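You operate a simulated robot arm through the tools that you are given. There is no shell and no other tool. Be economical: measure what you need, move in short steps, check, and stop when the job is done.

You run a simulated two-armed robot. Do the job below in one go: nothing can be reset, and whatever is moved stays where it is left.

Task
Pick up the orange cartridge four with one hand, pass it to the other hand and put it on the top of the black mat.

It is judged by the outcome, as a careful person would: the job done as asked, and still so three seconds after it is handed in. It fails if anything else is knocked over, pushed out of place, dropped, spilled or broken.

Robot
Two 6-joint arms with two-finger parallel grippers on one trunk, on a base that drives. Base frame: it is fixed to the floor where the robot stands at the start and does not move with it; the origin is under the middle of the robot, x ahead of it, y to its left, z up; the surface under the hand at the start is at about z = 0.85. Lengths are in m, angles in degrees, forces in N, time in s.
The left shoulder is at the start at [0.08, 0.216, 1.61], the right one opposite. With the tool pointing down near the work surface each hand reaches from about 0.1 to 0.68 m from the robot's upright axis, wherever it stands, measured 20 degrees to its own side. Places, roughly: top of the black mat [0.5, 0.8, 0.9]. Payload 3.43 kg a hand.
Tool frame (each hand has its own): the origin (TCP) lies between the finger pads and is the grasp point; the fingertips stand 0.03 m ahead of it; z points along the fingers, y is the line along which they close. Largest opening 0.094 m; finger width 0.028, thickness 0.01; the body of the gripper, 0.05 by 0.096 m, starts 0.055 m behind the TCP.
Orientation is that of the tool frame in the base frame, as [roll, pitch, yaw] about the fixed x, y, z axes, in that order (R = Rz(yaw) Ry(pitch) Rx(roll)). With the fingers straight down and closing along the base's y, the tool's x points along the base's -x, its y along +y and its z along -z.

Tools
- The arms move only by the tool arm_command. It takes "left_steps", "right_steps" or both (then of equal length, played together; a hand with none holds still); each is a list of rows, each a list of 7 numbers: the shift along the tool's x, y, z in m, then the turn, a rotation vector about the tool's x, y, z in degrees, then the gripper command, from -1 (fully open) to 1 (shut), values between in proportion. In form: [[dx, dy, dz, wx, wy, wz, hand], ...]. A call has 1 to 12 rows; each row shifts and turns the commanded pose from where the row before left it, along the tool's axes as they then stand. A row lasts 0.2 s, in which the tool goes at most 0.05 m and 8.6 degrees; a call with a longer step from one row to the next is refused whole, and so is a gripper value outside its range. A pose out of reach is approached as far as the arm can. The call stops where the force on the tool passes 40 N (or 10 N more than at its start, if that is more) or the arm is blocked; 0.2 s more then pass. Each finger travels about 0.072 m/s and halts on what it meets, pressing with about 42 N; the grip force reading is that of the motor and also rises with nothing between the fingers. The clock runs only during rows and for 0.2 s after the last one: add rows that do not move to give the fingers time. The reply holds the time, the measured pose of the TCP, the force on the tool along the base axes, the opening and the grip force, in the units named above and with some noise, with the torque about the TCP (base axes, N m) and any sound that the robot's microphone picked up.
- Cameras (640 x 400 px; columns grow to the right, rows downward): "scene" is now at [0.0863, 0.0392, 1.7548]; the picture's right is [0.59, -0.81, 0.00], its down [-0.68, -0.50, -0.54] and it looks along [0.43, 0.32, -0.84] (base axes); focal length 290 px, centre (320, 200). "left" rides on the left gripper at [0.076, -0.014, -0.102] in its tool frame; the picture's right is [0.18, 0.98, 0.00], its down [-0.75, 0.14, -0.64] and it looks along [-0.63, 0.12, 0.77] (tool axes); focal length 243 px, centre (320, 200). "right" rides on the right gripper at [0.076, 0.014, -0.103] in its tool frame; the picture's right is [-0.18, 0.98, 0.00], its down [-0.75, -0.14, -0.64] and it looks along [-0.63, -0.12, 0.77] (tool axes); focal length 243 px, centre (320, 200). There is no depth. A picture from a camera that has moved, and an enlarged one, comes with that camera's place and axes in the base frame and with its lens.
- grab_frame(camera): a new picture of that camera. It takes no simulated time.
- move_column(by): slides the trunk up (or, below 0, down) by that many m; the arms and the scene camera ride with it, the base frame stays. It gives what a move gives, with no picture.
- roll_base(legs): drives the robot by 1 to 6 legs, each [ahead, left, turn to the left] in m, m and degrees, along the robot's own axes; the way and the turn of a leg run together, so that a leg with both is an arc; at most 1.5 m and 180 degrees a leg. The arms and the cameras ride along, it lands a little off, and it stops where it bumps. It gives what a move gives.
- head_to(pan, tilt): turns the head with the scene camera to pan (to the left, within 86 degrees either way) and tilt (down, from -29 to 69), counted from straight ahead of the robot. It gives what a move gives.
- zoom(camera, box): a new picture of the part [left, top, right, bottom] of that camera's present view, enlarged. It takes no simulated time.
- sign_off(): hands the job in; it is judged then, once.

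Work in short steps. Places have to be worked out from the pictures, the camera data and where the tool is seen: move nearer, look again, correct. Check each grasp and each placing, and mend what went wrong. You have 120 turns and 100 pictures in all, those below and enlarged ones among them. Open the grippers and draw the arms clear of the work before you hand the job in, unless the task says otherwise; then end with one line.

The tools are called as name(argument=value, ...) on one line, values as JSON. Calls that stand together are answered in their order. arm_command: Moves the arms, as the interface text tells. Its arguments: {"type":"object","properties":{"left_steps":{"type":"array"},"right_steps":{"type":"array"}},"required":[]} The other tools are called the same way: move_column (by) slides the trunk up or down; roll_base (legs) drives the base; head_to (pan, tilt) turns the head that bears the scene camera; grab_frame (camera) takes a picture; zoom (camera, box) takes an enlarged picture of a part of a camera's view; sign_off () hands the job in.

At the start:

```text
time_s: 0.0
left_tool_pos: [0.3783, 0.5144, 1.0532]
left_tool_rot: [-180.0, 0.0, 179.9]
left_wrist_force: [0.2, -0.2, -0.5]
left_ft_torque: [-0.02, 0.01, 0.03]
left_gripper_width: 0.0937
left_grip_force: 0.0
right_tool_pos: [0.4951, 0.0995, 1.0535]
right_tool_rot: [-179.9, 0.0, -180.0]
right_wrist_force: [-0.4, 0.7, 0.1]
right_ft_torque: [-0.01, 0.0, 0.01]
right_gripper_width: 0.094
right_grip_force: 0.0
trunk travel left (down, up): [-0.84, 0.0]
robot x, y, heading: [0.0004, 0.0017, -0.3]
head pan, tilt: [36.1, 57.6]
```

scene: 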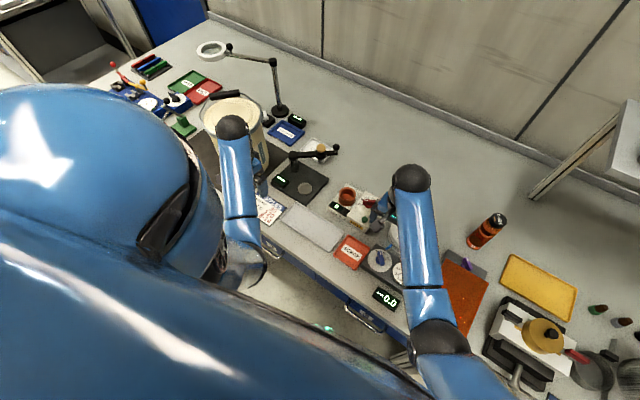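
right: 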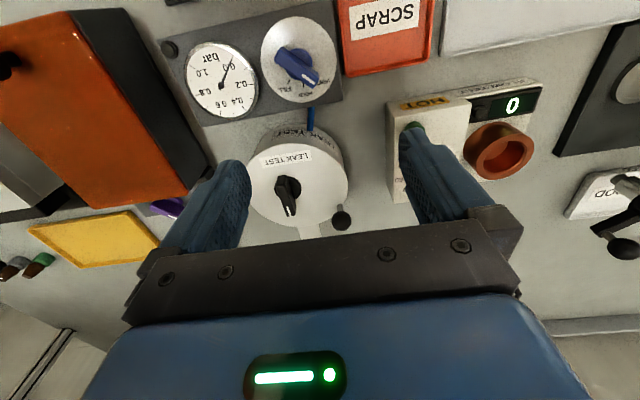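
left: 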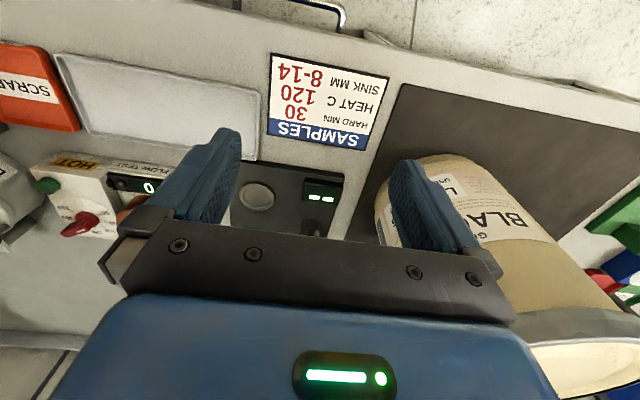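

I need to find the cartridges; I'll look closer at both sides of the bench.

zoom(camera="scene", box=[420, 180, 640, 400])

zoom(camera="scene", box=[100, 30, 360, 230])

```text
1.82 times, centred on (530, 290) of scene
camera zoom: at [0.0863, 0.0392, 1.7548], right [0.59, -0.81, 0.0], down [-0.68, -0.5, -0.54], along [0.43, 0.32, -0.84], focal length 528 px, centre (-62, 36)
```

zoom: 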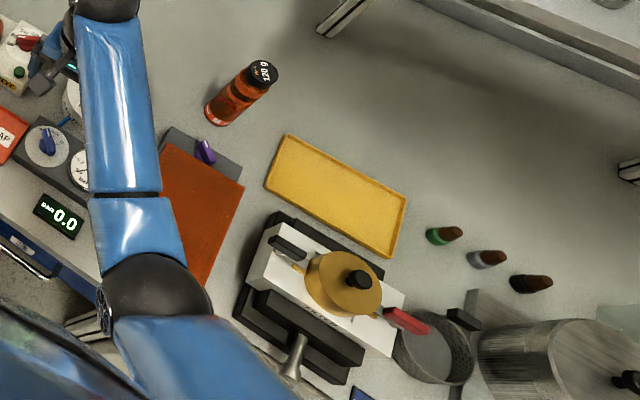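

```text
2.00 times, centred on (230, 130) of scene
camera zoom: at [0.0863, 0.0392, 1.7548], right [0.59, -0.81, 0.0], down [-0.68, -0.5, -0.54], along [0.43, 0.32, -0.84], focal length 581 px, centre (500, 340)
```

zoom: 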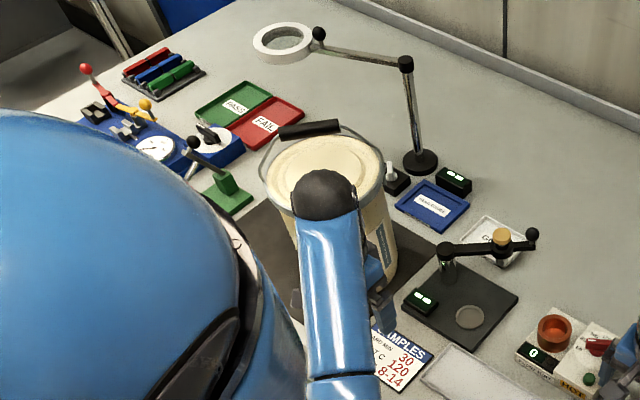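

An orange bottle-like cylinder with a marked cap stands right of centre; I'll zoom in on it, and look further right and at the other candidates.

zoom(camera="scene", box=[450, 200, 530, 250])

head_to(pan=-40, tilt=50)

grab_frame(camera="scene")

```text
8.00 times, centred on (490, 225) of scene
camera zoom: at [0.0863, 0.0392, 1.7548], right [0.59, -0.81, 0.0], down [-0.68, -0.5, -0.54], along [0.43, 0.32, -0.84], focal length 2322 px, centre (-1040, 0)
```

zoom: 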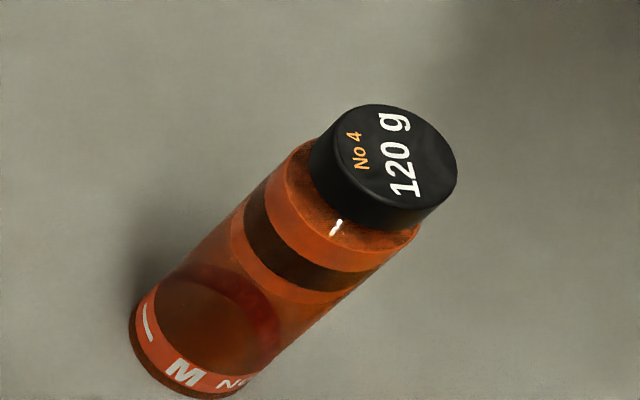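

```text
time_s: 1.5
left_tool_pos: [0.3781, 0.514, 1.0533]
left_tool_rot: [-180.0, -0.1, -179.9]
left_wrist_force: [-0.7, -0.3, -0.5]
left_ft_torque: [-0.02, 0.01, 0.0]
left_gripper_width: 0.0939
left_grip_force: 0.0
right_tool_pos: [0.4948, 0.0991, 1.0523]
right_tool_rot: [-180.0, 0.0, 180.0]
right_wrist_force: [-0.4, 0.7, 0.5]
right_ft_torque: [0.01, 0.01, -0.01]
right_gripper_width: 0.0939
right_grip_force: 0.1
trunk travel left (down, up): [-0.84, 0.0]
robot x, y, heading: [0.0019, -0.0014, 0.2]
head pan, tilt: [-40.0, 50.0]
```

```text
93 pictures are left
camera scene: at [0.0894, -0.0511, 1.7645], right [-0.64, -0.77, 0.0], down [-0.59, 0.49, -0.64], along [0.49, -0.41, -0.77], focal length 290 px, centre (320, 200)
```

scene: 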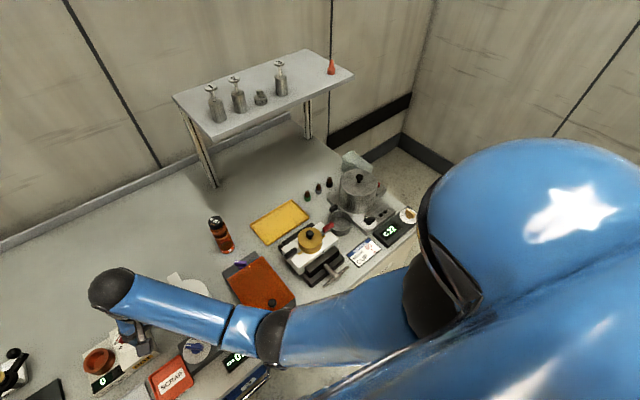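

The orange cartridge is "No 4", around (0.72,-0.14), ~0.16 m tall. I refine its place from this second viewpoint, then look at the mat.

zoom(camera="scene", box=[180, 200, 276, 260])

zoom(camera="scene", box=[140, 160, 380, 310])

head_to(pan=60, tilt=55)

grab_frame(camera="scene")

```text
6.67 times, centred on (228, 230) of scene
camera zoom: at [0.0894, -0.0511, 1.7645], right [-0.64, -0.77, 0.0], down [-0.59, 0.49, -0.64], along [0.49, -0.41, -0.77], focal length 1935 px, centre (933, 0)
```

zoom: 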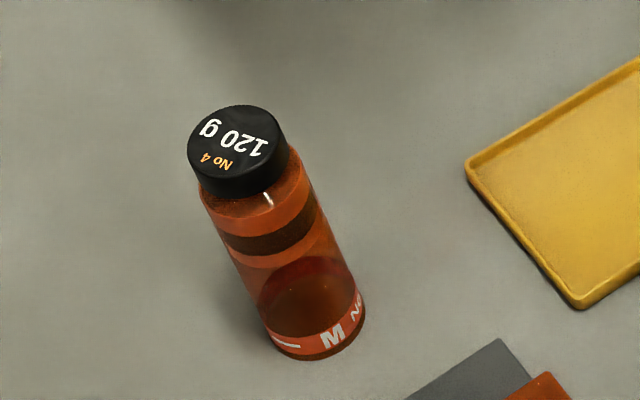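

```text
2.67 times, centred on (260, 235) of scene
camera zoom: at [0.0894, -0.0511, 1.7645], right [-0.64, -0.77, 0.0], down [-0.59, 0.49, -0.64], along [0.49, -0.41, -0.77], focal length 774 px, centre (480, 107)
```

zoom: 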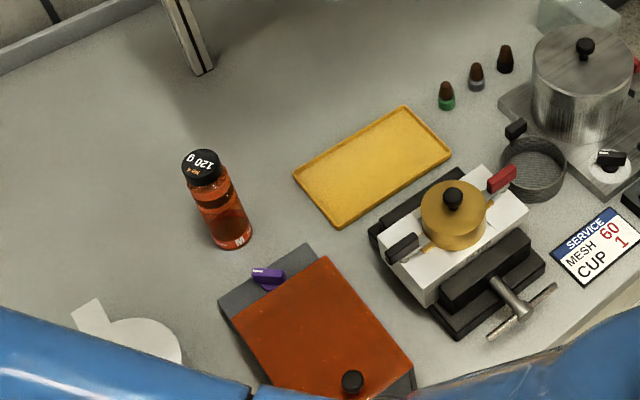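

```text
time_s: 3.2
left_tool_pos: [0.3778, 0.5139, 1.0522]
left_tool_rot: [-180.0, -0.1, 180.0]
left_wrist_force: [0.6, -1.1, -1.0]
left_ft_torque: [-0.02, -0.02, 0.0]
left_gripper_width: 0.0939
left_grip_force: 0.1
right_tool_pos: [0.4935, 0.1002, 1.0521]
right_tool_rot: [-179.9, -0.1, -179.9]
right_wrist_force: [0.0, 0.6, 0.7]
right_ft_torque: [0.03, 0.01, -0.01]
right_gripper_width: 0.0939
right_grip_force: 0.1
trunk travel left (down, up): [-0.84, 0.0]
robot x, y, heading: [0.0024, 0.0017, -0.1]
head pan, tilt: [60.0, 55.0]
```

```text
90 pictures are left
camera scene: at [0.0665, 0.0608, 1.7579], right [0.87, -0.5, 0.0], down [-0.41, -0.71, -0.57], along [0.29, 0.5, -0.82], focal length 290 px, centre (320, 200)
```

scene: 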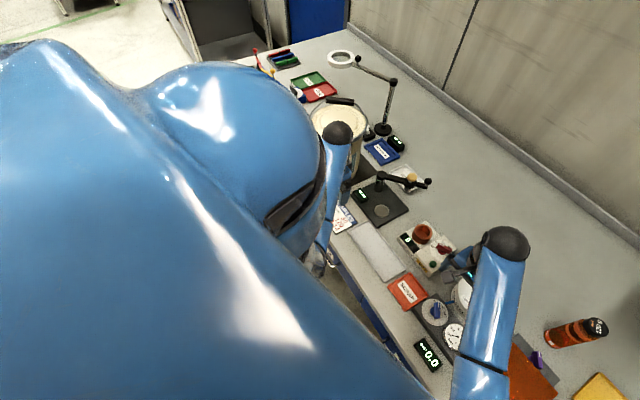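

Bottle axis ≈(0.71,-0.138), top ≈1.02, diameter ≈0.05. Plan: the right hand takes it low with a 50° forward-tilted tool, the left later takes the cap end from above. First raise the right hand and move it to the near-right side of the bottle.

arm_command(right_steps=[[0, 0, -0.05, 0, 0, 0, -1], [0, 0, -0.05, 0, 0, 0, -1], [-0.0164, -0.0443, 0, 0, 0, 0, -1], [-0.0164, -0.0443, 0, 0, 0, 0, -1], [-0.0164, -0.0443, 0, 0, 0, 0, -1], [-0.0164, -0.0443, 0, 0, 0, 0, -1], [-0.0164, -0.0443, 0, 0, 0, 0, -1], [-0.0164, -0.0443, 0, 0, 0, 0, -1], [-0.0164, -0.0443, 0, 0, 0, 0, -1]])

arm_command(right_steps=[[0, 0, 0, 0, 0, -7, -1], [0, 0, 0, 0, 0, -7, -1], [0, 0, 0, 0, 0, -7, -1], [0, 0, 0, 0, 0, -7, -1], [0, 0, 0, 0, 0, -7, -1], [0, 0, 0, 0, -8.33, 0, -1], [0, 0, 0, 0, -8.33, 0, -1], [0, 0, 0, 0, -8.33, 0, -1], [0, 0, 0, 0, -8.33, 0, -1], [0, 0, 0, 0, -8.33, 0, -1], [0, 0, 0, 0, -8.33, 0, -1], [0, 0, 0, 0, 0, 0, -1]])

grab_frame(camera="right")

```text
time_s: 5.2
left_tool_pos: [0.379, 0.5131, 1.0532]
left_tool_rot: [180.0, 0.0, -179.9]
left_wrist_force: [0.5, -0.3, 0.0]
left_ft_torque: [0.05, -0.02, 0.0]
left_gripper_width: 0.094
left_grip_force: 0.0
right_tool_pos: [0.6348, -0.1955, 1.1172]
right_tool_rot: [179.9, -0.1, 180.0]
right_wrist_force: [0.2, 0.5, 0.4]
right_ft_torque: [0.03, 0.01, -0.02]
right_gripper_width: 0.0939
right_grip_force: 0.0
right hand out of reach, approached as far as the arm can: row 2, 3, 5
trunk travel left (down, up): [-0.84, 0.0]
robot x, y, heading: [-0.0001, -0.0025, 0.1]
head pan, tilt: [60.0, 55.0]
```

```text
time_s: 7.8
left_tool_pos: [0.379, 0.5126, 1.0536]
left_tool_rot: [-180.0, 0.1, -180.0]
left_wrist_force: [0.1, 0.3, 0.3]
left_ft_torque: [-0.01, 0.01, 0.02]
left_gripper_width: 0.0941
left_grip_force: 0.1
right_tool_pos: [0.6337, -0.1935, 1.1169]
right_tool_rot: [-180.0, 50.1, -145.0]
right_wrist_force: [0.3, 0.3, -1.3]
right_ft_torque: [0.01, -0.02, 0.04]
right_gripper_width: 0.0939
right_grip_force: 0.1
trunk travel left (down, up): [-0.84, 0.0]
robot x, y, heading: [-0.0022, 0.0023, 0.1]
head pan, tilt: [60.0, 55.0]
```

```text
89 pictures are left
camera right: at [0.5204, -0.2561, 1.1247], right [-0.47, 0.87, 0.14], down [0.07, -0.12, 0.99], along [0.88, 0.47, -0.01], focal length 243 px, centre (320, 200)
```

right: 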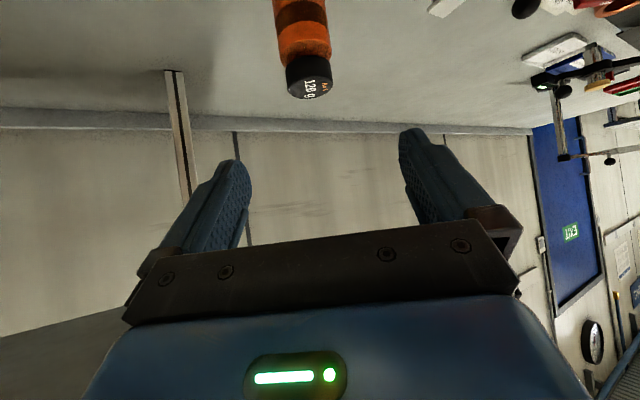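

Orientation reached and bottle visible ahead. I lower to the pre-grasp point (~0.15 m back along the approach line) and look again.

arm_command(right_steps=[[0.0336, 0, 0.015, 0, 0, 0, -1], [0.0336, 0, 0.015, 0, 0, 0, -1], [0.0336, 0, 0.015, 0, 0, 0, -1], [0, 0, 0, 0, 0, 0, -1]])

grab_frame(camera="right")

head_to(pan=0, tilt=55)

grab_frame(camera="scene")

```text
time_s: 8.8
left_tool_pos: [0.3787, 0.5143, 1.0527]
left_tool_rot: [180.0, 0.0, 180.0]
left_wrist_force: [0.3, 0.1, -0.1]
left_ft_torque: [0.02, 0.01, -0.01]
left_gripper_width: 0.094
left_grip_force: 0.1
right_tool_pos: [0.6071, -0.2106, 1.0096]
right_tool_rot: [180.0, 50.0, -145.0]
right_wrist_force: [1.1, 0.4, -0.3]
right_ft_torque: [0.01, 0.0, 0.01]
right_gripper_width: 0.094
right_grip_force: 0.2
trunk travel left (down, up): [-0.84, 0.0]
robot x, y, heading: [0.0019, -0.0061, 0.1]
head pan, tilt: [60.0, 55.0]
```

```text
88 pictures are left
camera right: at [0.4951, -0.2729, 1.0186], right [-0.47, 0.87, 0.14], down [0.08, -0.12, 0.99], along [0.88, 0.47, -0.01], focal length 243 px, centre (320, 200)
```

right: 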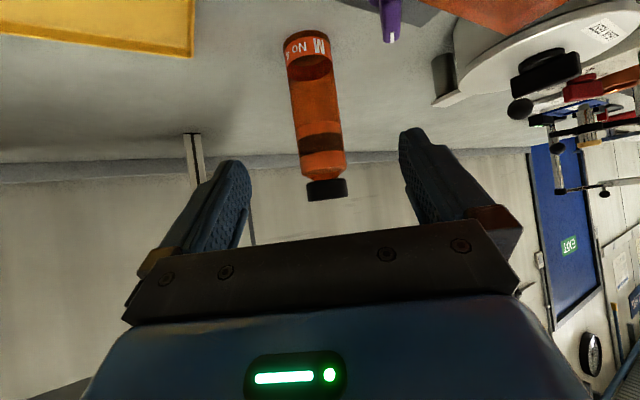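

```text
time_s: 10.2
left_tool_pos: [0.3789, 0.5127, 1.0531]
left_tool_rot: [179.9, -0.1, 179.9]
left_wrist_force: [0.2, -0.2, -0.4]
left_ft_torque: [0.0, 0.01, 0.04]
left_gripper_width: 0.0937
left_grip_force: 0.0
right_tool_pos: [0.6086, -0.211, 1.0109]
right_tool_rot: [-180.0, 50.0, -145.0]
right_wrist_force: [0.8, -1.0, -0.7]
right_ft_torque: [0.02, -0.01, 0.01]
right_gripper_width: 0.0942
right_grip_force: 0.1
trunk travel left (down, up): [-0.84, 0.0]
robot x, y, heading: [-0.0003, 0.0013, 0.1]
head pan, tilt: [0.0, 55.0]
```

```text
87 pictures are left
camera scene: at [0.1025, -0.0018, 1.7579], right [0.0, -1.0, 0.0], down [-0.82, 0.0, -0.57], along [0.57, 0.0, -0.82], focal length 290 px, centre (320, 200)
```

scene: 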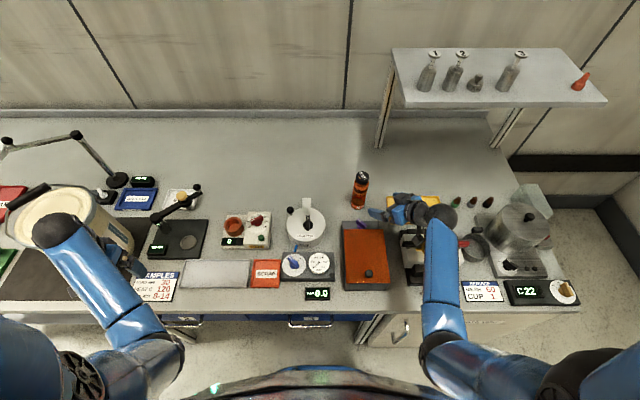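

The bottle sits ~5 mm to the tool's -y of my line by the wrist camera; I correct and advance 0.10 along the approach, then check.

arm_command(right_steps=[[0.001, -0.0045, 0.025, 0, 0, 0, -1], [0.001, 0, 0.025, 0, 0, 0, -1], [0, 0, 0.025, 0, 0, 0, -1], [0, 0, 0.025, 0, 0, 0, -1], [0, 0, 0, 0, 0, 0, -1]])

grab_frame(camera="right")

zoom(camera="scene", box=[310, 150, 470, 250])

```text
time_s: 11.3
left_tool_pos: [0.3791, 0.5146, 1.053]
left_tool_rot: [179.9, -0.1, -180.0]
left_wrist_force: [-0.8, 0.5, -0.4]
left_ft_torque: [-0.02, -0.03, -0.02]
left_gripper_width: 0.094
left_grip_force: 0.1
right_tool_pos: [0.6708, -0.1719, 0.9431]
right_tool_rot: [-179.9, 50.0, -144.9]
right_wrist_force: [0.1, 0.9, 0.6]
right_ft_torque: [-0.03, 0.02, -0.01]
right_gripper_width: 0.0941
right_grip_force: 0.1
trunk travel left (down, up): [-0.84, 0.0]
robot x, y, heading: [0.0033, -0.0009, -0.0]
head pan, tilt: [0.0, 55.0]
```

```text
86 pictures are left
camera right: at [0.5585, -0.2331, 0.9519], right [-0.47, 0.87, 0.14], down [0.08, -0.12, 0.99], along [0.88, 0.47, -0.01], focal length 243 px, centre (320, 200)
```

right: 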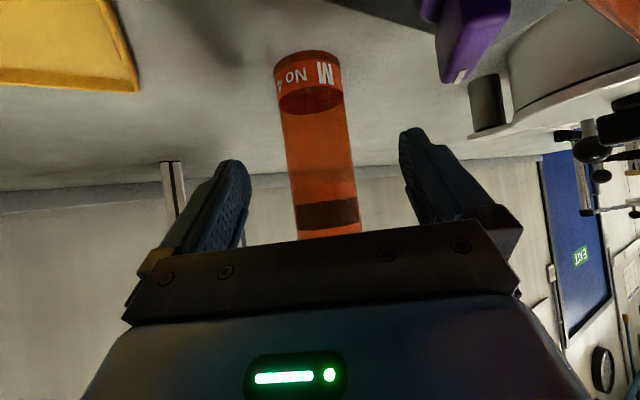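

```text
4.00 times, centred on (390, 200) of scene
camera zoom: at [0.1027, -0.0019, 1.7579], right [0.0, -1.0, 0.0], down [-0.82, 0.0, -0.57], along [0.57, 0.0, -0.82], focal length 1161 px, centre (40, 200)
```

zoom: 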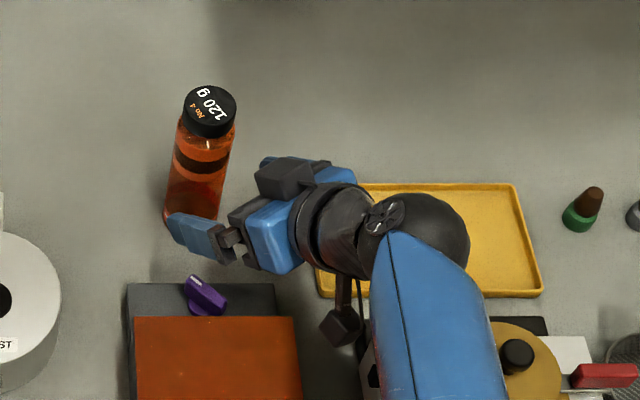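

The bottle is centred between the fingers. Advance the last 0.044 and close.

arm_command(right_steps=[[0, 0, 0.022, 0, 0, 0, -1], [0, 0, 0.022, 0, 0, 0, -1], [0, 0, 0, 0, 0, 0, -1]])

grab_frame(camera="right")

zoom(camera="scene", box=[310, 150, 470, 250])

```text
time_s: 12.2
left_tool_pos: [0.3791, 0.5113, 1.053]
left_tool_rot: [179.9, -0.1, 179.9]
left_wrist_force: [-0.5, 0.0, -0.3]
left_ft_torque: [0.0, 0.02, -0.02]
left_gripper_width: 0.094
left_grip_force: 0.0
right_tool_pos: [0.7005, -0.1528, 0.9166]
right_tool_rot: [-179.9, 50.0, -144.9]
right_wrist_force: [5.5, -5.6, 0.9]
right_ft_torque: [-0.09, 0.25, 1.07]
right_gripper_width: 0.0938
right_grip_force: 0.1
trunk travel left (down, up): [-0.84, 0.0]
robot x, y, heading: [-0.0004, -0.0005, -0.1]
head pan, tilt: [0.0, 55.0]
```

```text
84 pictures are left
camera right: at [0.5872, -0.2152, 0.9249], right [-0.47, 0.87, 0.14], down [0.07, -0.12, 0.99], along [0.88, 0.47, -0.01], focal length 243 px, centre (320, 200)
```

right: 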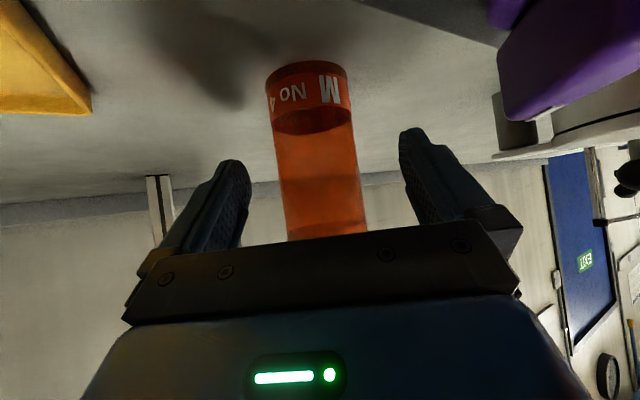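

```text
4.00 times, centred on (390, 200) of scene
camera zoom: at [0.1035, -0.0036, 1.7579], right [0.0, -1.0, 0.0], down [-0.82, 0.0, -0.57], along [0.57, 0.0, -0.82], focal length 1161 px, centre (40, 200)
```

zoom: 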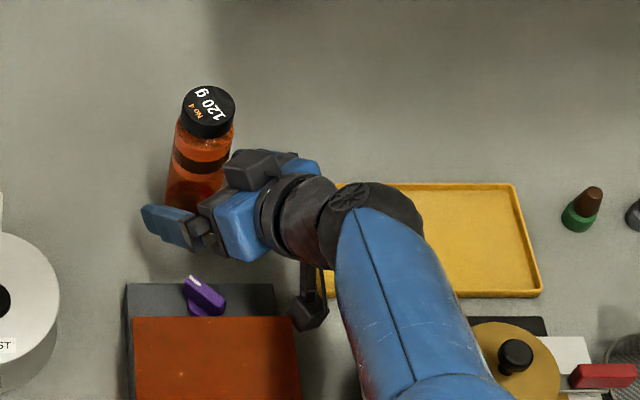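

Side force of ~8 N acting ~0.13 behind the TCP: the wrist camera is touching the side of the orange-lidded box, which has not visibly moved. I back out along the same line.

arm_command(right_steps=[[0, 0, -0.025, 0, 0, 0, -1], [0, 0, -0.025, 0, 0, 0, -1], [0, 0, 0, 0, 0, 0, -1]])

zoom(camera="scene", box=[310, 150, 470, 250])

```text
time_s: 12.9
left_tool_pos: [0.379, 0.5142, 1.0534]
left_tool_rot: [-180.0, -0.1, 180.0]
left_wrist_force: [-0.2, 0.1, 0.5]
left_ft_torque: [-0.01, 0.03, -0.01]
left_gripper_width: 0.0941
left_grip_force: 0.1
right_tool_pos: [0.667, -0.1761, 0.9467]
right_tool_rot: [179.9, 49.8, -145.1]
right_wrist_force: [0.2, -0.2, 0.2]
right_ft_torque: [0.01, 0.01, 0.0]
right_gripper_width: 0.0938
right_grip_force: 0.1
trunk travel left (down, up): [-0.84, 0.0]
robot x, y, heading: [0.002, 0.0005, 0.2]
head pan, tilt: [0.0, 55.0]
```

```text
4.00 times, centred on (390, 200) of scene
camera zoom: at [0.1038, -0.0022, 1.7578], right [0.0, -1.0, 0.0], down [-0.82, 0.0, -0.57], along [0.57, 0.0, -0.82], focal length 1161 px, centre (40, 200)
```

zoom: 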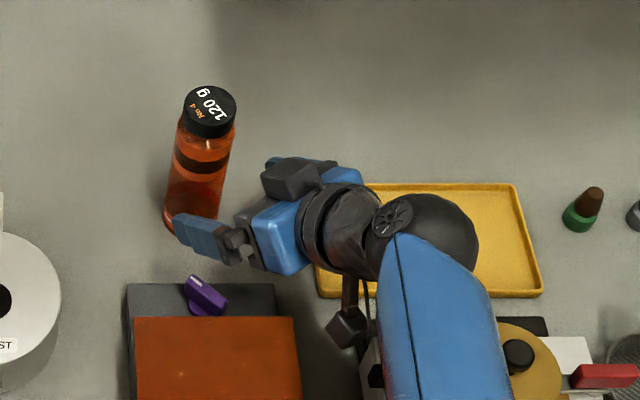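

Clear again, box unmoved. I'll approach from further right (azimuth 55°) so the camera passes well beside the box.

arm_command(right_steps=[[0, 0, -0.03, 0, 0, 0, -1], [0, 0, 0, -5.11, 0, -4.29, -1], [0, 0, 0, -5.11, 0, -4.29, -1], [0, 0, 0, -5.11, 0, -4.29, -1], [-0.0044, -0.0256, -0.0057, 0, 0, 0, -1], [0, 0, 0, 0, 0, 0, -1]])

grab_frame(camera="right")

```text
time_s: 14.3
left_tool_pos: [0.3787, 0.5132, 1.0525]
left_tool_rot: [180.0, 0.0, 180.0]
left_wrist_force: [0.0, -0.1, -0.1]
left_ft_torque: [0.0, 0.0, -0.02]
left_gripper_width: 0.094
left_grip_force: 0.0
right_tool_pos: [0.6697, -0.2039, 0.973]
right_tool_rot: [179.9, 50.0, -124.9]
right_wrist_force: [-0.4, -0.1, -0.1]
right_ft_torque: [0.0, 0.01, -0.02]
right_gripper_width: 0.094
right_grip_force: 0.2
trunk travel left (down, up): [-0.84, 0.0]
robot x, y, heading: [-0.0017, 0.0003, -0.0]
head pan, tilt: [0.0, 55.0]
```

```text
81 pictures are left
camera right: at [0.5853, -0.3017, 0.9817], right [-0.74, 0.66, 0.14], down [0.11, -0.09, 0.99], along [0.67, 0.75, -0.01], focal length 243 px, centre (320, 200)
```

right: 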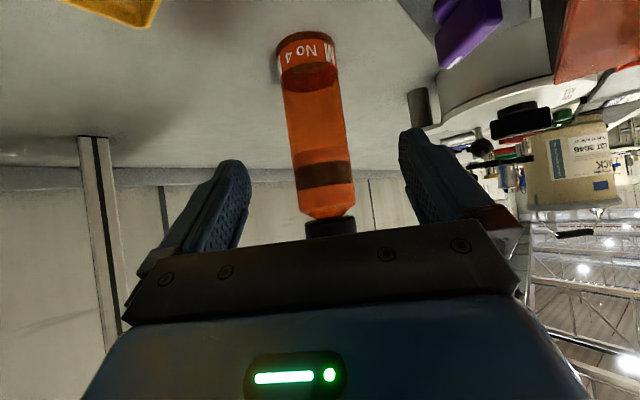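

Centred. Advance 0.079 and read the force before closing.

arm_command(right_steps=[[0, 0, 0.027, 0, 0, 0, -1], [0, 0, 0.026, 0, 0, 0, -1], [0, 0, 0.026, 0, 0, 0, -1], [0, 0, 0, 0, 0, 0, -1]])

zoom(camera="scene", box=[310, 150, 470, 250])

grab_frame(camera="right")

```text
time_s: 15.3
left_tool_pos: [0.3783, 0.5132, 1.0528]
left_tool_rot: [180.0, 0.1, 180.0]
left_wrist_force: [-0.3, -1.1, -0.1]
left_ft_torque: [0.01, -0.02, 0.0]
left_gripper_width: 0.0939
left_grip_force: 0.1
right_tool_pos: [0.6898, -0.1558, 0.9371]
right_tool_rot: [-179.9, 50.0, -125.0]
right_wrist_force: [-0.8, -0.3, 0.4]
right_ft_torque: [0.01, 0.0, 0.02]
right_gripper_width: 0.0938
right_grip_force: 0.1
right hand out of reach, approached as far as the arm can: row 2, 3
trunk travel left (down, up): [-0.84, 0.0]
robot x, y, heading: [0.0013, -0.0024, 0.1]
head pan, tilt: [0.0, 55.0]
```

```text
4.00 times, centred on (390, 200) of scene
camera zoom: at [0.1018, -0.0019, 1.758], right [0.0, -1.0, 0.0], down [-0.82, 0.0, -0.57], along [0.57, 0.0, -0.82], focal length 1161 px, centre (40, 200)
```

zoom: 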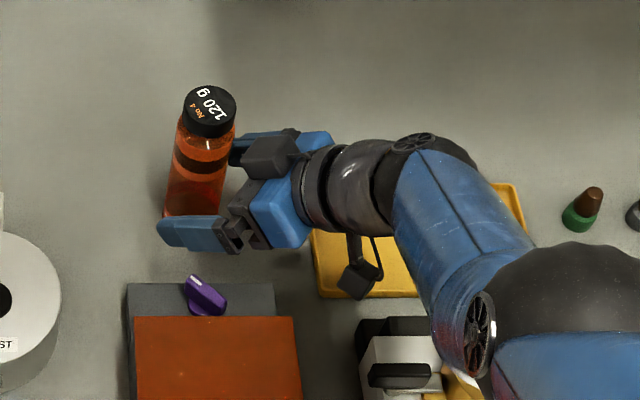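

```text
79 pictures are left
camera right: at [0.6041, -0.2519, 0.9445], right [-0.74, 0.66, 0.14], down [0.11, -0.09, 0.99], along [0.67, 0.75, -0.01], focal length 243 px, centre (320, 200)
```

right: 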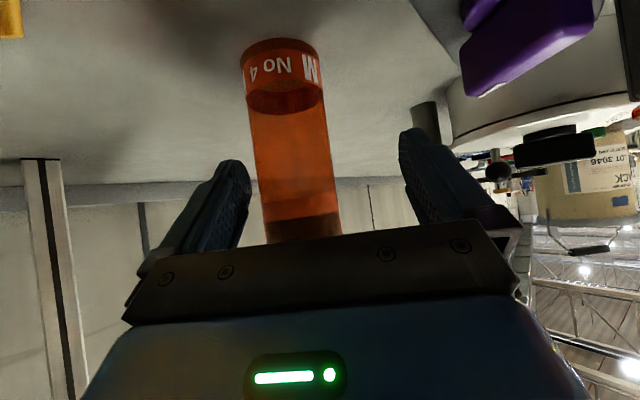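

The arm ran out of reach at this azimuth. I back off, raise both hands ~0.1, then lower the trunk to gain reach.

arm_command(right_steps=[[0, 0, -0.04, 0, 0, 0, -1], [0, 0, -0.04, 0, 0, 0, -1], [-0.0306, 0, -0.0257, 0, 0, 0, -1], [-0.0306, 0, -0.0257, 0, 0, 0, -1], [-0.0306, 0, -0.0257, 0, 0, 0, -1], [0, 0, 0, 0, 0, 0, -1]], left_steps=[[0, 0, 0, 0, 0, 0, -1], [0, 0, 0, 0, 0, 0, -1], [0, 0, -0.04, 0, 0, 0, -1], [0, 0, -0.04, 0, 0, 0, -1], [0, 0, -0.04, 0, 0, 0, -1], [0, 0, 0, 0, 0, 0, -1]])

```text
time_s: 16.8
left_tool_pos: [0.4026, 0.5376, 1.0755]
left_tool_rot: [179.7, 0.1, -179.9]
left_wrist_force: [0.7, -0.4, 0.3]
left_ft_torque: [0.01, -0.01, 0.01]
left_gripper_width: 0.0939
left_grip_force: 0.1
left hand out of reach, approached as far as the arm can: row 3, 4, 5
right_tool_pos: [0.7452, -0.2309, 1.0421]
right_tool_rot: [180.0, 50.0, -125.1]
right_wrist_force: [0.2, -1.0, 0.0]
right_ft_torque: [-0.01, -0.01, -0.01]
right_gripper_width: 0.0942
right_grip_force: 0.1
right hand out of reach, approached as far as the arm can: row 1, 2, 3, 4, 5
trunk travel left (down, up): [-0.84, 0.0]
robot x, y, heading: [-0.0007, 0.0036, 0.0]
head pan, tilt: [0.0, 55.0]
```

The replies are odd (hand drifted outward instead of up). Check where things are before going on.

grab_frame(camera="scene")

grab_frame(camera="right")

grab_frame(camera="left")

```text
78 pictures are left
camera scene: at [0.102, -0.0025, 1.758], right [0.0, -1.0, 0.0], down [-0.82, 0.0, -0.57], along [0.57, 0.0, -0.82], focal length 290 px, centre (320, 200)
```

scene: 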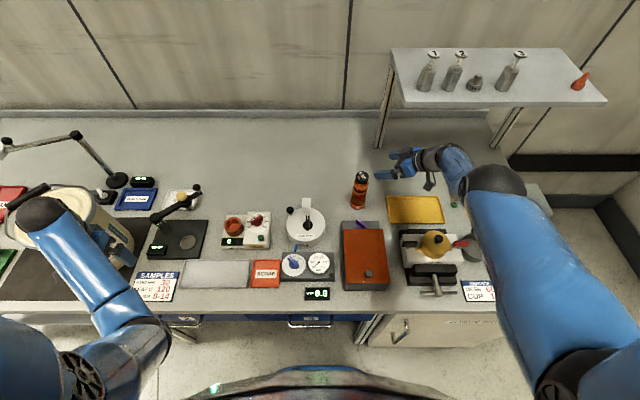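

```text
77 pictures are left
camera right: at [0.6614, -0.3269, 1.0505], right [-0.74, 0.66, 0.14], down [0.11, -0.09, 0.99], along [0.67, 0.75, -0.01], focal length 243 px, centre (320, 200)
```

right: 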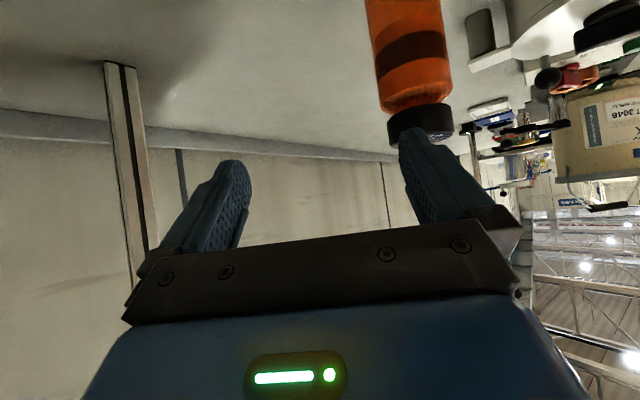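

```text
76 pictures are left
camera left: at [0.3252, 0.5238, 1.1771], right [-0.18, 0.98, 0.0], down [0.75, 0.14, 0.64], along [0.63, 0.12, -0.76], focal length 243 px, centre (320, 200)
```

left: 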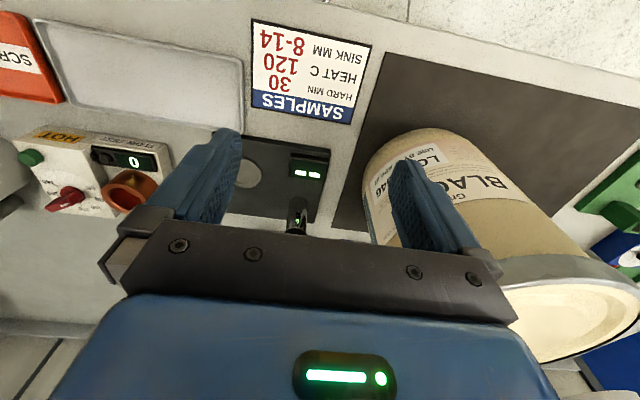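

Nothing touched; the bottle stands where it was. I bring the right hand back to a pre-grasp at azimuth 45° (between the two tried), and the left hand away from the bucket.

arm_command(right_steps=[[0.0269, 0.0074, -0.032, 0, 0, 0, -1], [0.0117, 0.0284, 0.012, 0, 0, 0, -1], [0.0117, 0.0284, 0.012, 0, 0, 0, -1], [0.0117, 0.0284, 0.012, 0, 0, 0, -1], [0, 0, 0, 3.83, 0, 3.215, -1], [0, 0, 0, 3.83, 0, 3.215, -1], [0, 0, 0, 0, 0, 0, -1]], left_steps=[[0, -0.02, 0.02, 0, 0, 0, -1], [0, -0.02, 0, 0, 0, 0, -1], [0, 0, 0, 0, 0, 0, -1], [0, 0, 0, 0, 0, 0, -1], [0, 0, 0, 0, 0, 0, -1], [0, 0, 0, 0, 0, 0, -1], [0, 0, 0, 0, 0, 0, -1]])

grab_frame(camera="right")

```text
time_s: 18.4
left_tool_pos: [0.4016, 0.5001, 1.0562]
left_tool_rot: [-179.9, -0.1, 180.0]
left_wrist_force: [0.6, -0.7, 0.7]
left_ft_torque: [0.01, 0.0, 0.02]
left_gripper_width: 0.0942
left_grip_force: 0.0
right_tool_pos: [0.7088, -0.2215, 0.9498]
right_tool_rot: [180.0, 50.0, -134.9]
right_wrist_force: [0.6, 0.6, -0.2]
right_ft_torque: [-0.01, 0.01, -0.01]
right_gripper_width: 0.094
right_grip_force: 0.1
right hand out of reach, approached as far as the arm can: row 1, 2, 3, 4, 5, 6
trunk travel left (down, up): [-0.84, 0.0]
robot x, y, heading: [-0.0025, 0.0009, 0.2]
head pan, tilt: [0.0, 55.0]
```

```text
75 pictures are left
camera right: at [0.6088, -0.3026, 0.9577], right [-0.61, 0.78, 0.14], down [0.1, -0.1, 0.99], along [0.79, 0.62, -0.01], focal length 243 px, centre (320, 200)
```

right: 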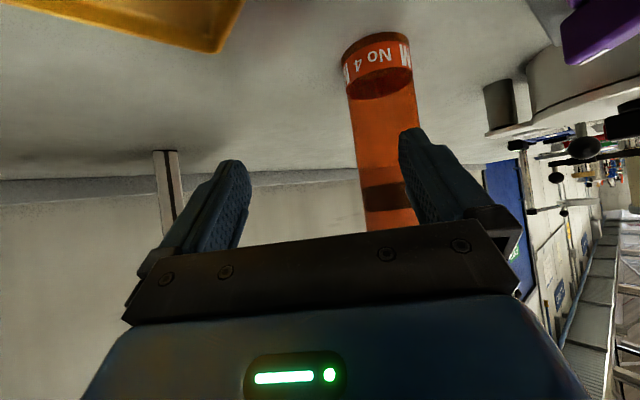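

Joint limits are blocking this direction, so I change plan: the right hand will take the cartridge from above by its cap end, and the left will take the lower body with a tilted tool (the mat's near side is clear for that). First move the right hand sideways off the bottle and unwind its yaw.

arm_command(right_steps=[[0, -0.03, 0, 0, 0, 0, -1], [0, 0, 0, 5.36, 0, 4.5, -1], [0, 0, 0, 5.36, 0, 4.5, -1], [0, 0, 0, 5.36, 0, 4.5, -1], [0, 0, 0, 5.36, 0, 4.5, -1], [0, 0, 0, 5.36, 0, 4.5, -1], [0, 0, 0, 0, 0, 0, -1]])

```text
time_s: 19.9
left_tool_pos: [0.4029, 0.4983, 1.0549]
left_tool_rot: [-179.9, 0.0, -179.9]
left_wrist_force: [-0.6, -0.3, -0.4]
left_ft_torque: [-0.02, 0.02, 0.01]
left_gripper_width: 0.094
left_grip_force: 0.0
right_tool_pos: [0.7128, -0.2383, 0.9548]
right_tool_rot: [-179.9, 50.0, -169.9]
right_wrist_force: [0.3, -0.9, 0.7]
right_ft_torque: [-0.01, -0.02, 0.0]
right_gripper_width: 0.094
right_grip_force: 0.2
right hand out of reach, approached as far as the arm can: row 1
trunk travel left (down, up): [-0.84, 0.0]
robot x, y, heading: [0.0006, 0.0007, -0.2]
head pan, tilt: [0.0, 55.0]
```

Now in a reachable pose; retreat along the tool axis, then tip the tool back to vertical.

arm_command(right_steps=[[0, -0.01, -0.03, 0, 0, 0, -1], [0, 0, -0.04, 0, 0, 0, -1], [0, 0, -0.04, 0, 0, 0, -1], [0, 0, -0.02, 0, 0, 0, -1], [0, 0, 0, 0, 0, 0, -1]])

grab_frame(camera="scene")

```text
time_s: 21.1
left_tool_pos: [0.4026, 0.4985, 1.0553]
left_tool_rot: [180.0, 0.0, 180.0]
left_wrist_force: [-0.9, 0.5, 0.4]
left_ft_torque: [0.0, 0.05, 0.01]
left_gripper_width: 0.094
left_grip_force: 0.0
right_tool_pos: [0.616, -0.2652, 1.0376]
right_tool_rot: [180.0, 50.0, -170.0]
right_wrist_force: [-0.6, -0.2, 0.8]
right_ft_torque: [0.0, 0.0, -0.03]
right_gripper_width: 0.0937
right_grip_force: 0.0
trunk travel left (down, up): [-0.84, 0.0]
robot x, y, heading: [-0.0025, -0.0009, -0.2]
head pan, tilt: [0.0, 55.0]
```

```text
74 pictures are left
camera scene: at [0.1028, -0.0018, 1.7579], right [0.0, -1.0, 0.0], down [-0.82, 0.0, -0.57], along [0.57, 0.0, -0.82], focal length 290 px, centre (320, 200)
```

scene: 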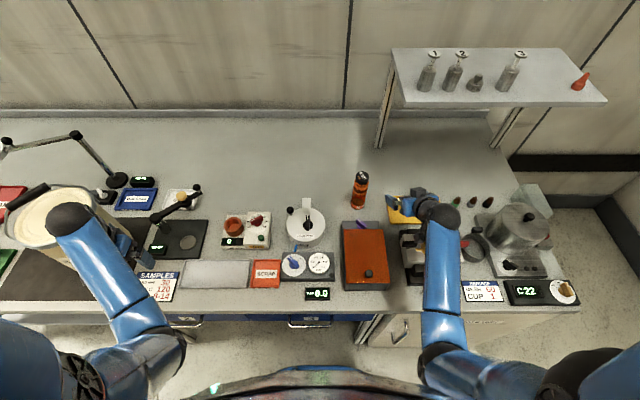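

Retreated cleanly. Untilt the right tool to vertical and pull the left hand back 0.07 before driving ahead a little.

arm_command(right_steps=[[0, 0, 0, 0, 8.33, 0, -1], [0, 0, 0, 0, 8.33, 0, -1], [0, 0, 0, 0, 8.33, 0, -1], [0, 0, 0, 0, 8.33, 0, -1], [0, 0, 0, 0, 8.33, 0, -1], [0, 0, 0, 0, 8.33, 0, -1], [0, 0, 0, 0, 0, 5, -1], [0, 0, 0, 0, 0, 5, -1], [0, 0, 0, 0, 0, 0, -1]], left_steps=[[0.035, 0, 0, 0, 0, 0, -1], [0.035, 0, 0, 0, 0, 0, -1], [0, 0, 0, 0, 0, 0, -1], [0, 0, 0, 0, 0, 0, -1], [0, 0, 0, 0, 0, 0, -1], [0, 0, 0, 0, 0, 0, -1], [0, 0, 0, 0, 0, 0, -1], [0, 0, 0, 0, 0, 0, -1], [0, 0, 0, 0, 0, 0, -1]])

head_to(pan=0, tilt=69)

grab_frame(camera="scene")

```text
time_s: 23.1
left_tool_pos: [0.3335, 0.4973, 1.0479]
left_tool_rot: [180.0, 0.1, 180.0]
left_wrist_force: [0.1, 0.0, -0.1]
left_ft_torque: [0.02, 0.01, -0.02]
left_gripper_width: 0.0939
left_grip_force: 0.1
left hand out of reach, approached as far as the arm can: row 2
right_tool_pos: [0.6163, -0.264, 1.0369]
right_tool_rot: [-179.9, 0.0, 179.9]
right_wrist_force: [-0.3, -0.3, -0.2]
right_ft_torque: [-0.01, 0.0, -0.02]
right_gripper_width: 0.0937
right_grip_force: 0.1
trunk travel left (down, up): [-0.84, 0.0]
robot x, y, heading: [-0.0025, -0.0029, 0.1]
head pan, tilt: [0.0, 55.0]
```

```text
time_s: 23.9
left_tool_pos: [0.3334, 0.4989, 1.048]
left_tool_rot: [179.9, 0.1, -180.0]
left_wrist_force: [-0.3, -0.1, 0.7]
left_ft_torque: [0.0, 0.02, 0.03]
left_gripper_width: 0.0938
left_grip_force: 0.0
right_tool_pos: [0.6174, -0.2643, 1.0363]
right_tool_rot: [180.0, 0.0, 180.0]
right_wrist_force: [-0.3, 0.2, -0.1]
right_ft_torque: [0.01, -0.04, -0.04]
right_gripper_width: 0.0941
right_grip_force: 0.1
trunk travel left (down, up): [-0.84, 0.0]
robot x, y, heading: [-0.0053, -0.0019, -0.3]
head pan, tilt: [0.0, 68.8]
```

```text
73 pictures are left
camera scene: at [0.0867, -0.0018, 1.7425], right [0.0, -1.0, 0.0], down [-0.93, 0.0, -0.36], along [0.36, 0.0, -0.93], focal length 290 px, centre (320, 200)
```

scene: 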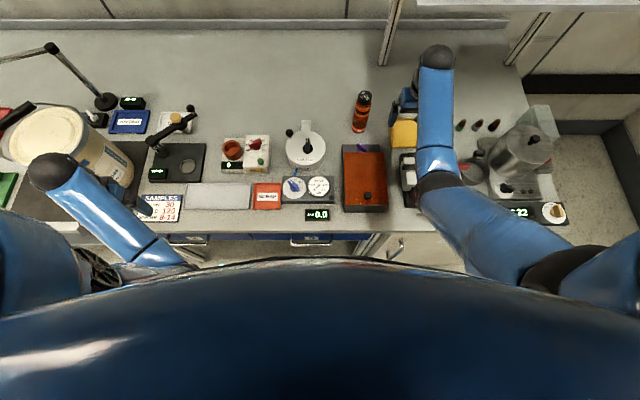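

Drive ahead 0.06 m; right hand ends near (0.68,-0.26), clear of the bottle.

roll_base(legs=[[0.06, 0, 0]])

grab_frame(camera="right")

```text
time_s: 24.9
left_tool_pos: [0.3806, 0.4984, 1.0539]
left_tool_rot: [179.9, 0.8, -180.0]
left_wrist_force: [-0.1, -0.3, 0.0]
left_ft_torque: [0.03, -0.08, -0.02]
left_gripper_width: 0.094
left_grip_force: 0.1
right_tool_pos: [0.6648, -0.2639, 1.0431]
right_tool_rot: [179.9, 0.6, -179.9]
right_wrist_force: [-1.3, -0.4, 0.7]
right_ft_torque: [0.01, -0.09, 0.07]
right_gripper_width: 0.0942
right_grip_force: 0.1
trunk travel left (down, up): [-0.84, 0.0]
robot x, y, heading: [0.0585, 0.0026, 0.2]
head pan, tilt: [0.0, 68.8]
```

```text
72 pictures are left
camera right: at [0.5882, -0.2503, 1.1467], right [0.18, 0.98, 0.0], down [0.75, -0.14, 0.65], along [0.64, -0.12, -0.76], focal length 243 px, centre (320, 200)
```

right: 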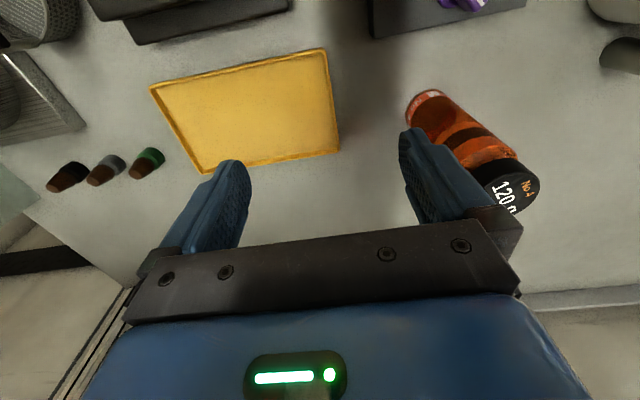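

Cap top centre ≈(0.711,-0.144). Raise, then move over it.

arm_command(right_steps=[[0, 0, -0.035, 0, 0, 0, -1], [-0.0154, 0.0398, 0, 0, 0, 0, -1], [-0.0154, 0.0398, 0, 0, 0, 0, -1], [-0.0154, 0.0398, 0, 0, 0, 0, -1], [0, 0, 0, 0, 0, 0, -1]])

grab_frame(camera="right")

```text
time_s: 26.1
left_tool_pos: [0.3922, 0.497, 1.0481]
left_tool_rot: [179.8, 0.0, -179.9]
left_wrist_force: [0.2, -0.5, -0.1]
left_ft_torque: [-0.04, 0.04, -0.04]
left_gripper_width: 0.094
left_grip_force: 0.1
right_tool_pos: [0.7218, -0.1443, 1.0729]
right_tool_rot: [-179.9, 0.0, -180.0]
right_wrist_force: [0.1, -0.4, -0.1]
right_ft_torque: [0.01, 0.01, 0.01]
right_gripper_width: 0.0939
right_grip_force: 0.1
trunk travel left (down, up): [-0.84, 0.0]
robot x, y, heading: [0.0601, 0.001, 0.3]
head pan, tilt: [0.0, 68.8]
```

```text
71 pictures are left
camera right: at [0.6449, -0.1316, 1.1763], right [0.18, 0.98, 0.0], down [0.75, -0.14, 0.64], along [0.63, -0.12, -0.77], focal length 243 px, centre (320, 200)
```

right: 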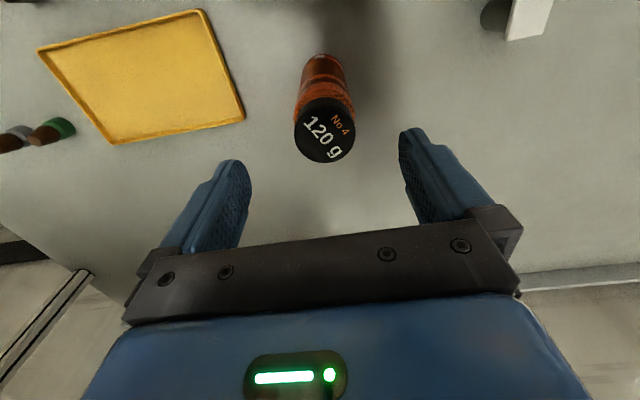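

Cap at ≈(0.7125,-0.141); correct by (-0.01,+0.003) and descend 0.068.

arm_command(right_steps=[[0.0095, 0.003, 0, 0, 0, 0, -1], [0, 0, 0.024, 0, 0, 0, -1], [0, 0, 0.022, 0, 0, 0, -1], [0, 0, 0.022, 0, 0, 0, -1], [0, 0, 0, 0, 0, 0, -1]])

grab_frame(camera="right")

```text
time_s: 27.3
left_tool_pos: [0.3897, 0.4986, 1.0487]
left_tool_rot: [179.9, -0.1, -179.9]
left_wrist_force: [-0.3, 1.2, 0.2]
left_ft_torque: [-0.03, -0.01, 0.0]
left_gripper_width: 0.0941
left_grip_force: 0.0
right_tool_pos: [0.7115, -0.1422, 1.0024]
right_tool_rot: [179.9, 0.1, -180.0]
right_wrist_force: [0.1, 0.2, 0.6]
right_ft_torque: [-0.02, 0.04, 0.0]
right_gripper_width: 0.0941
right_grip_force: 0.0
trunk travel left (down, up): [-0.84, 0.0]
robot x, y, heading: [0.0566, -0.002, 0.0]
head pan, tilt: [0.0, 68.8]
```

```text
70 pictures are left
camera right: at [0.6352, -0.1288, 1.1072], right [0.18, 0.98, 0.0], down [0.75, -0.14, 0.64], along [0.63, -0.12, -0.77], focal length 243 px, centre (320, 200)
```

right: 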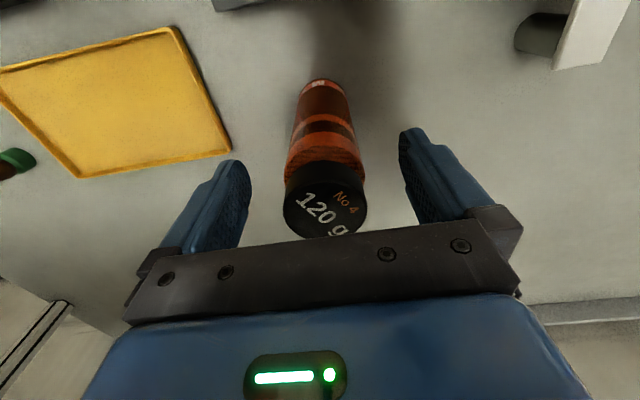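

Cap is between the fingers, at the right depth. Close the grip.

arm_command(right_steps=[[0, 0, 0, 0, 0, 0, 0], [0, 0, 0, 0, 0, 0, 0.5], [0, 0, 0, 0, 0, 0, 1], [0, 0, 0, 0, 0, 0, 1], [0, 0, 0, 0, 0, 0, 1]])

```text
time_s: 28.5
left_tool_pos: [0.392, 0.4986, 1.0484]
left_tool_rot: [179.9, 0.1, -179.8]
left_wrist_force: [-0.2, -0.6, 0.2]
left_ft_torque: [-0.01, 0.0, 0.01]
left_gripper_width: 0.0937
left_grip_force: 0.1
right_tool_pos: [0.7103, -0.1432, 1.0033]
right_tool_rot: [-180.0, 0.0, -179.9]
right_wrist_force: [0.4, -0.4, 0.0]
right_ft_torque: [-0.06, 0.04, 0.02]
right_gripper_width: 0.0486
right_grip_force: 42.4
trunk travel left (down, up): [-0.84, 0.0]
robot x, y, heading: [0.0574, -0.0019, 0.2]
head pan, tilt: [0.0, 68.8]
```

Firm grip (0.0486 m, 42 N). Lift 0.10.

arm_command(right_steps=[[0, 0, -0.03, 0, 0, 0, 1], [0, 0, -0.035, 0, 0, 0, 1], [0, 0, -0.035, 0, 0, 0, 1], [0, 0, 0, 0, 0, 0, 1]])

grab_frame(camera="right")

head_to(pan=10, tilt=52)

grab_frame(camera="scene")

```text
time_s: 29.5
left_tool_pos: [0.3902, 0.4976, 1.0503]
left_tool_rot: [179.9, 0.0, -180.0]
left_wrist_force: [-0.2, 0.2, -0.5]
left_ft_torque: [0.03, 0.04, 0.04]
left_gripper_width: 0.094
left_grip_force: 0.0
right_tool_pos: [0.7125, -0.1416, 1.1034]
right_tool_rot: [180.0, 0.0, -180.0]
right_wrist_force: [0.6, 0.2, -1.5]
right_ft_torque: [-0.01, 0.03, 0.01]
right_gripper_width: 0.0486
right_grip_force: 42.2
trunk travel left (down, up): [-0.84, 0.0]
robot x, y, heading: [0.0562, -0.0007, 0.2]
head pan, tilt: [0.0, 68.8]
```

```text
69 pictures are left
camera right: at [0.6363, -0.1274, 1.2073], right [0.18, 0.98, 0.0], down [0.75, -0.14, 0.64], along [0.63, -0.12, -0.77], focal length 243 px, centre (320, 200)
```

right: 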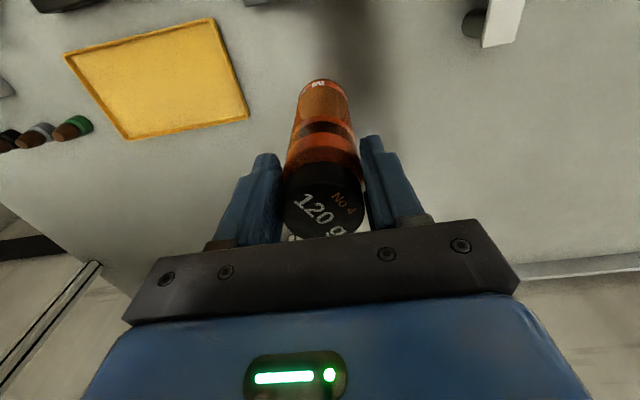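

```text
time_s: 30.3
left_tool_pos: [0.391, 0.4988, 1.0495]
left_tool_rot: [-180.0, 0.1, -179.9]
left_wrist_force: [0.5, -0.2, -0.5]
left_ft_torque: [-0.01, 0.01, -0.01]
left_gripper_width: 0.0937
left_grip_force: 0.0
right_tool_pos: [0.7119, -0.1397, 1.1039]
right_tool_rot: [180.0, 0.0, -179.9]
right_wrist_force: [-0.3, 0.1, -1.7]
right_ft_torque: [0.01, 0.03, -0.03]
right_gripper_width: 0.0485
right_grip_force: 42.3
trunk travel left (down, up): [-0.84, 0.0]
robot x, y, heading: [0.0605, 0.0023, 0.2]
head pan, tilt: [10.0, 52.0]
```

```text
68 pictures are left
camera scene: at [0.1626, 0.0111, 1.7617], right [0.17, -0.98, 0.0], down [-0.78, -0.14, -0.61], along [0.61, 0.11, -0.79], focal length 290 px, centre (320, 200)
```

scene: 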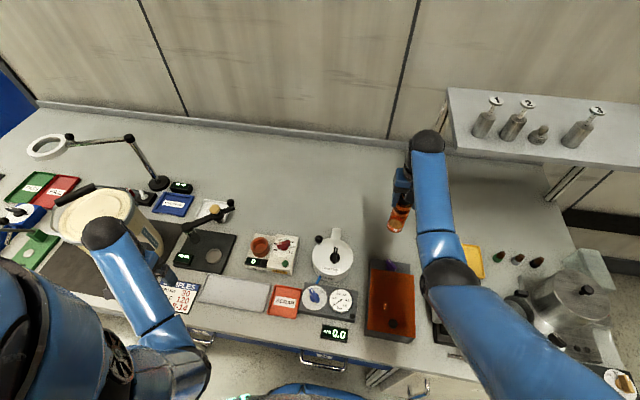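

Lifted with a steady grip. Carry it left along the free rear strip to about (0.72,0.05) and a bit higher for the handover.

arm_command(right_steps=[[0, 0, -0.025, 0, 0, 0, 1], [-0.002, 0.038, 0, 0, 0, 0, 1], [-0.002, 0.038, 0, 0, 0, 0, 1], [-0.002, 0.038, 0, 0, 0, 0, 1], [-0.002, 0.038, 0, 0, 0, 0, 1], [-0.002, 0.038, 0, 0, 0, 0, 1], [0, 0, 0, 0, 0, 0, 1]])

grab_frame(camera="scene")

```text
time_s: 31.9
left_tool_pos: [0.3904, 0.499, 1.0496]
left_tool_rot: [179.9, 0.1, -179.8]
left_wrist_force: [0.4, -0.2, 0.1]
left_ft_torque: [0.03, 0.0, 0.0]
left_gripper_width: 0.0939
left_grip_force: 0.1
right_tool_pos: [0.7219, 0.0485, 1.1299]
right_tool_rot: [180.0, -0.1, -179.9]
right_wrist_force: [0.1, -0.4, -0.6]
right_ft_torque: [0.0, 0.03, 0.0]
right_gripper_width: 0.0488
right_grip_force: 42.5
trunk travel left (down, up): [-0.84, 0.0]
robot x, y, heading: [0.0561, 0.0025, 0.0]
head pan, tilt: [10.0, 52.0]
```

```text
67 pictures are left
camera scene: at [0.1627, 0.0116, 1.7618], right [0.17, -0.98, 0.0], down [-0.78, -0.14, -0.62], along [0.61, 0.11, -0.79], focal length 290 px, centre (320, 200)
```

scene: 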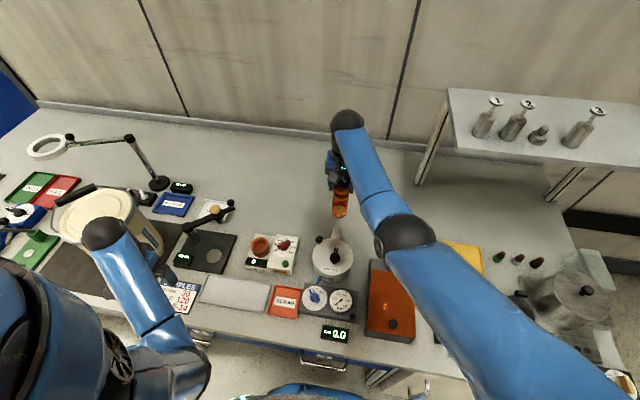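

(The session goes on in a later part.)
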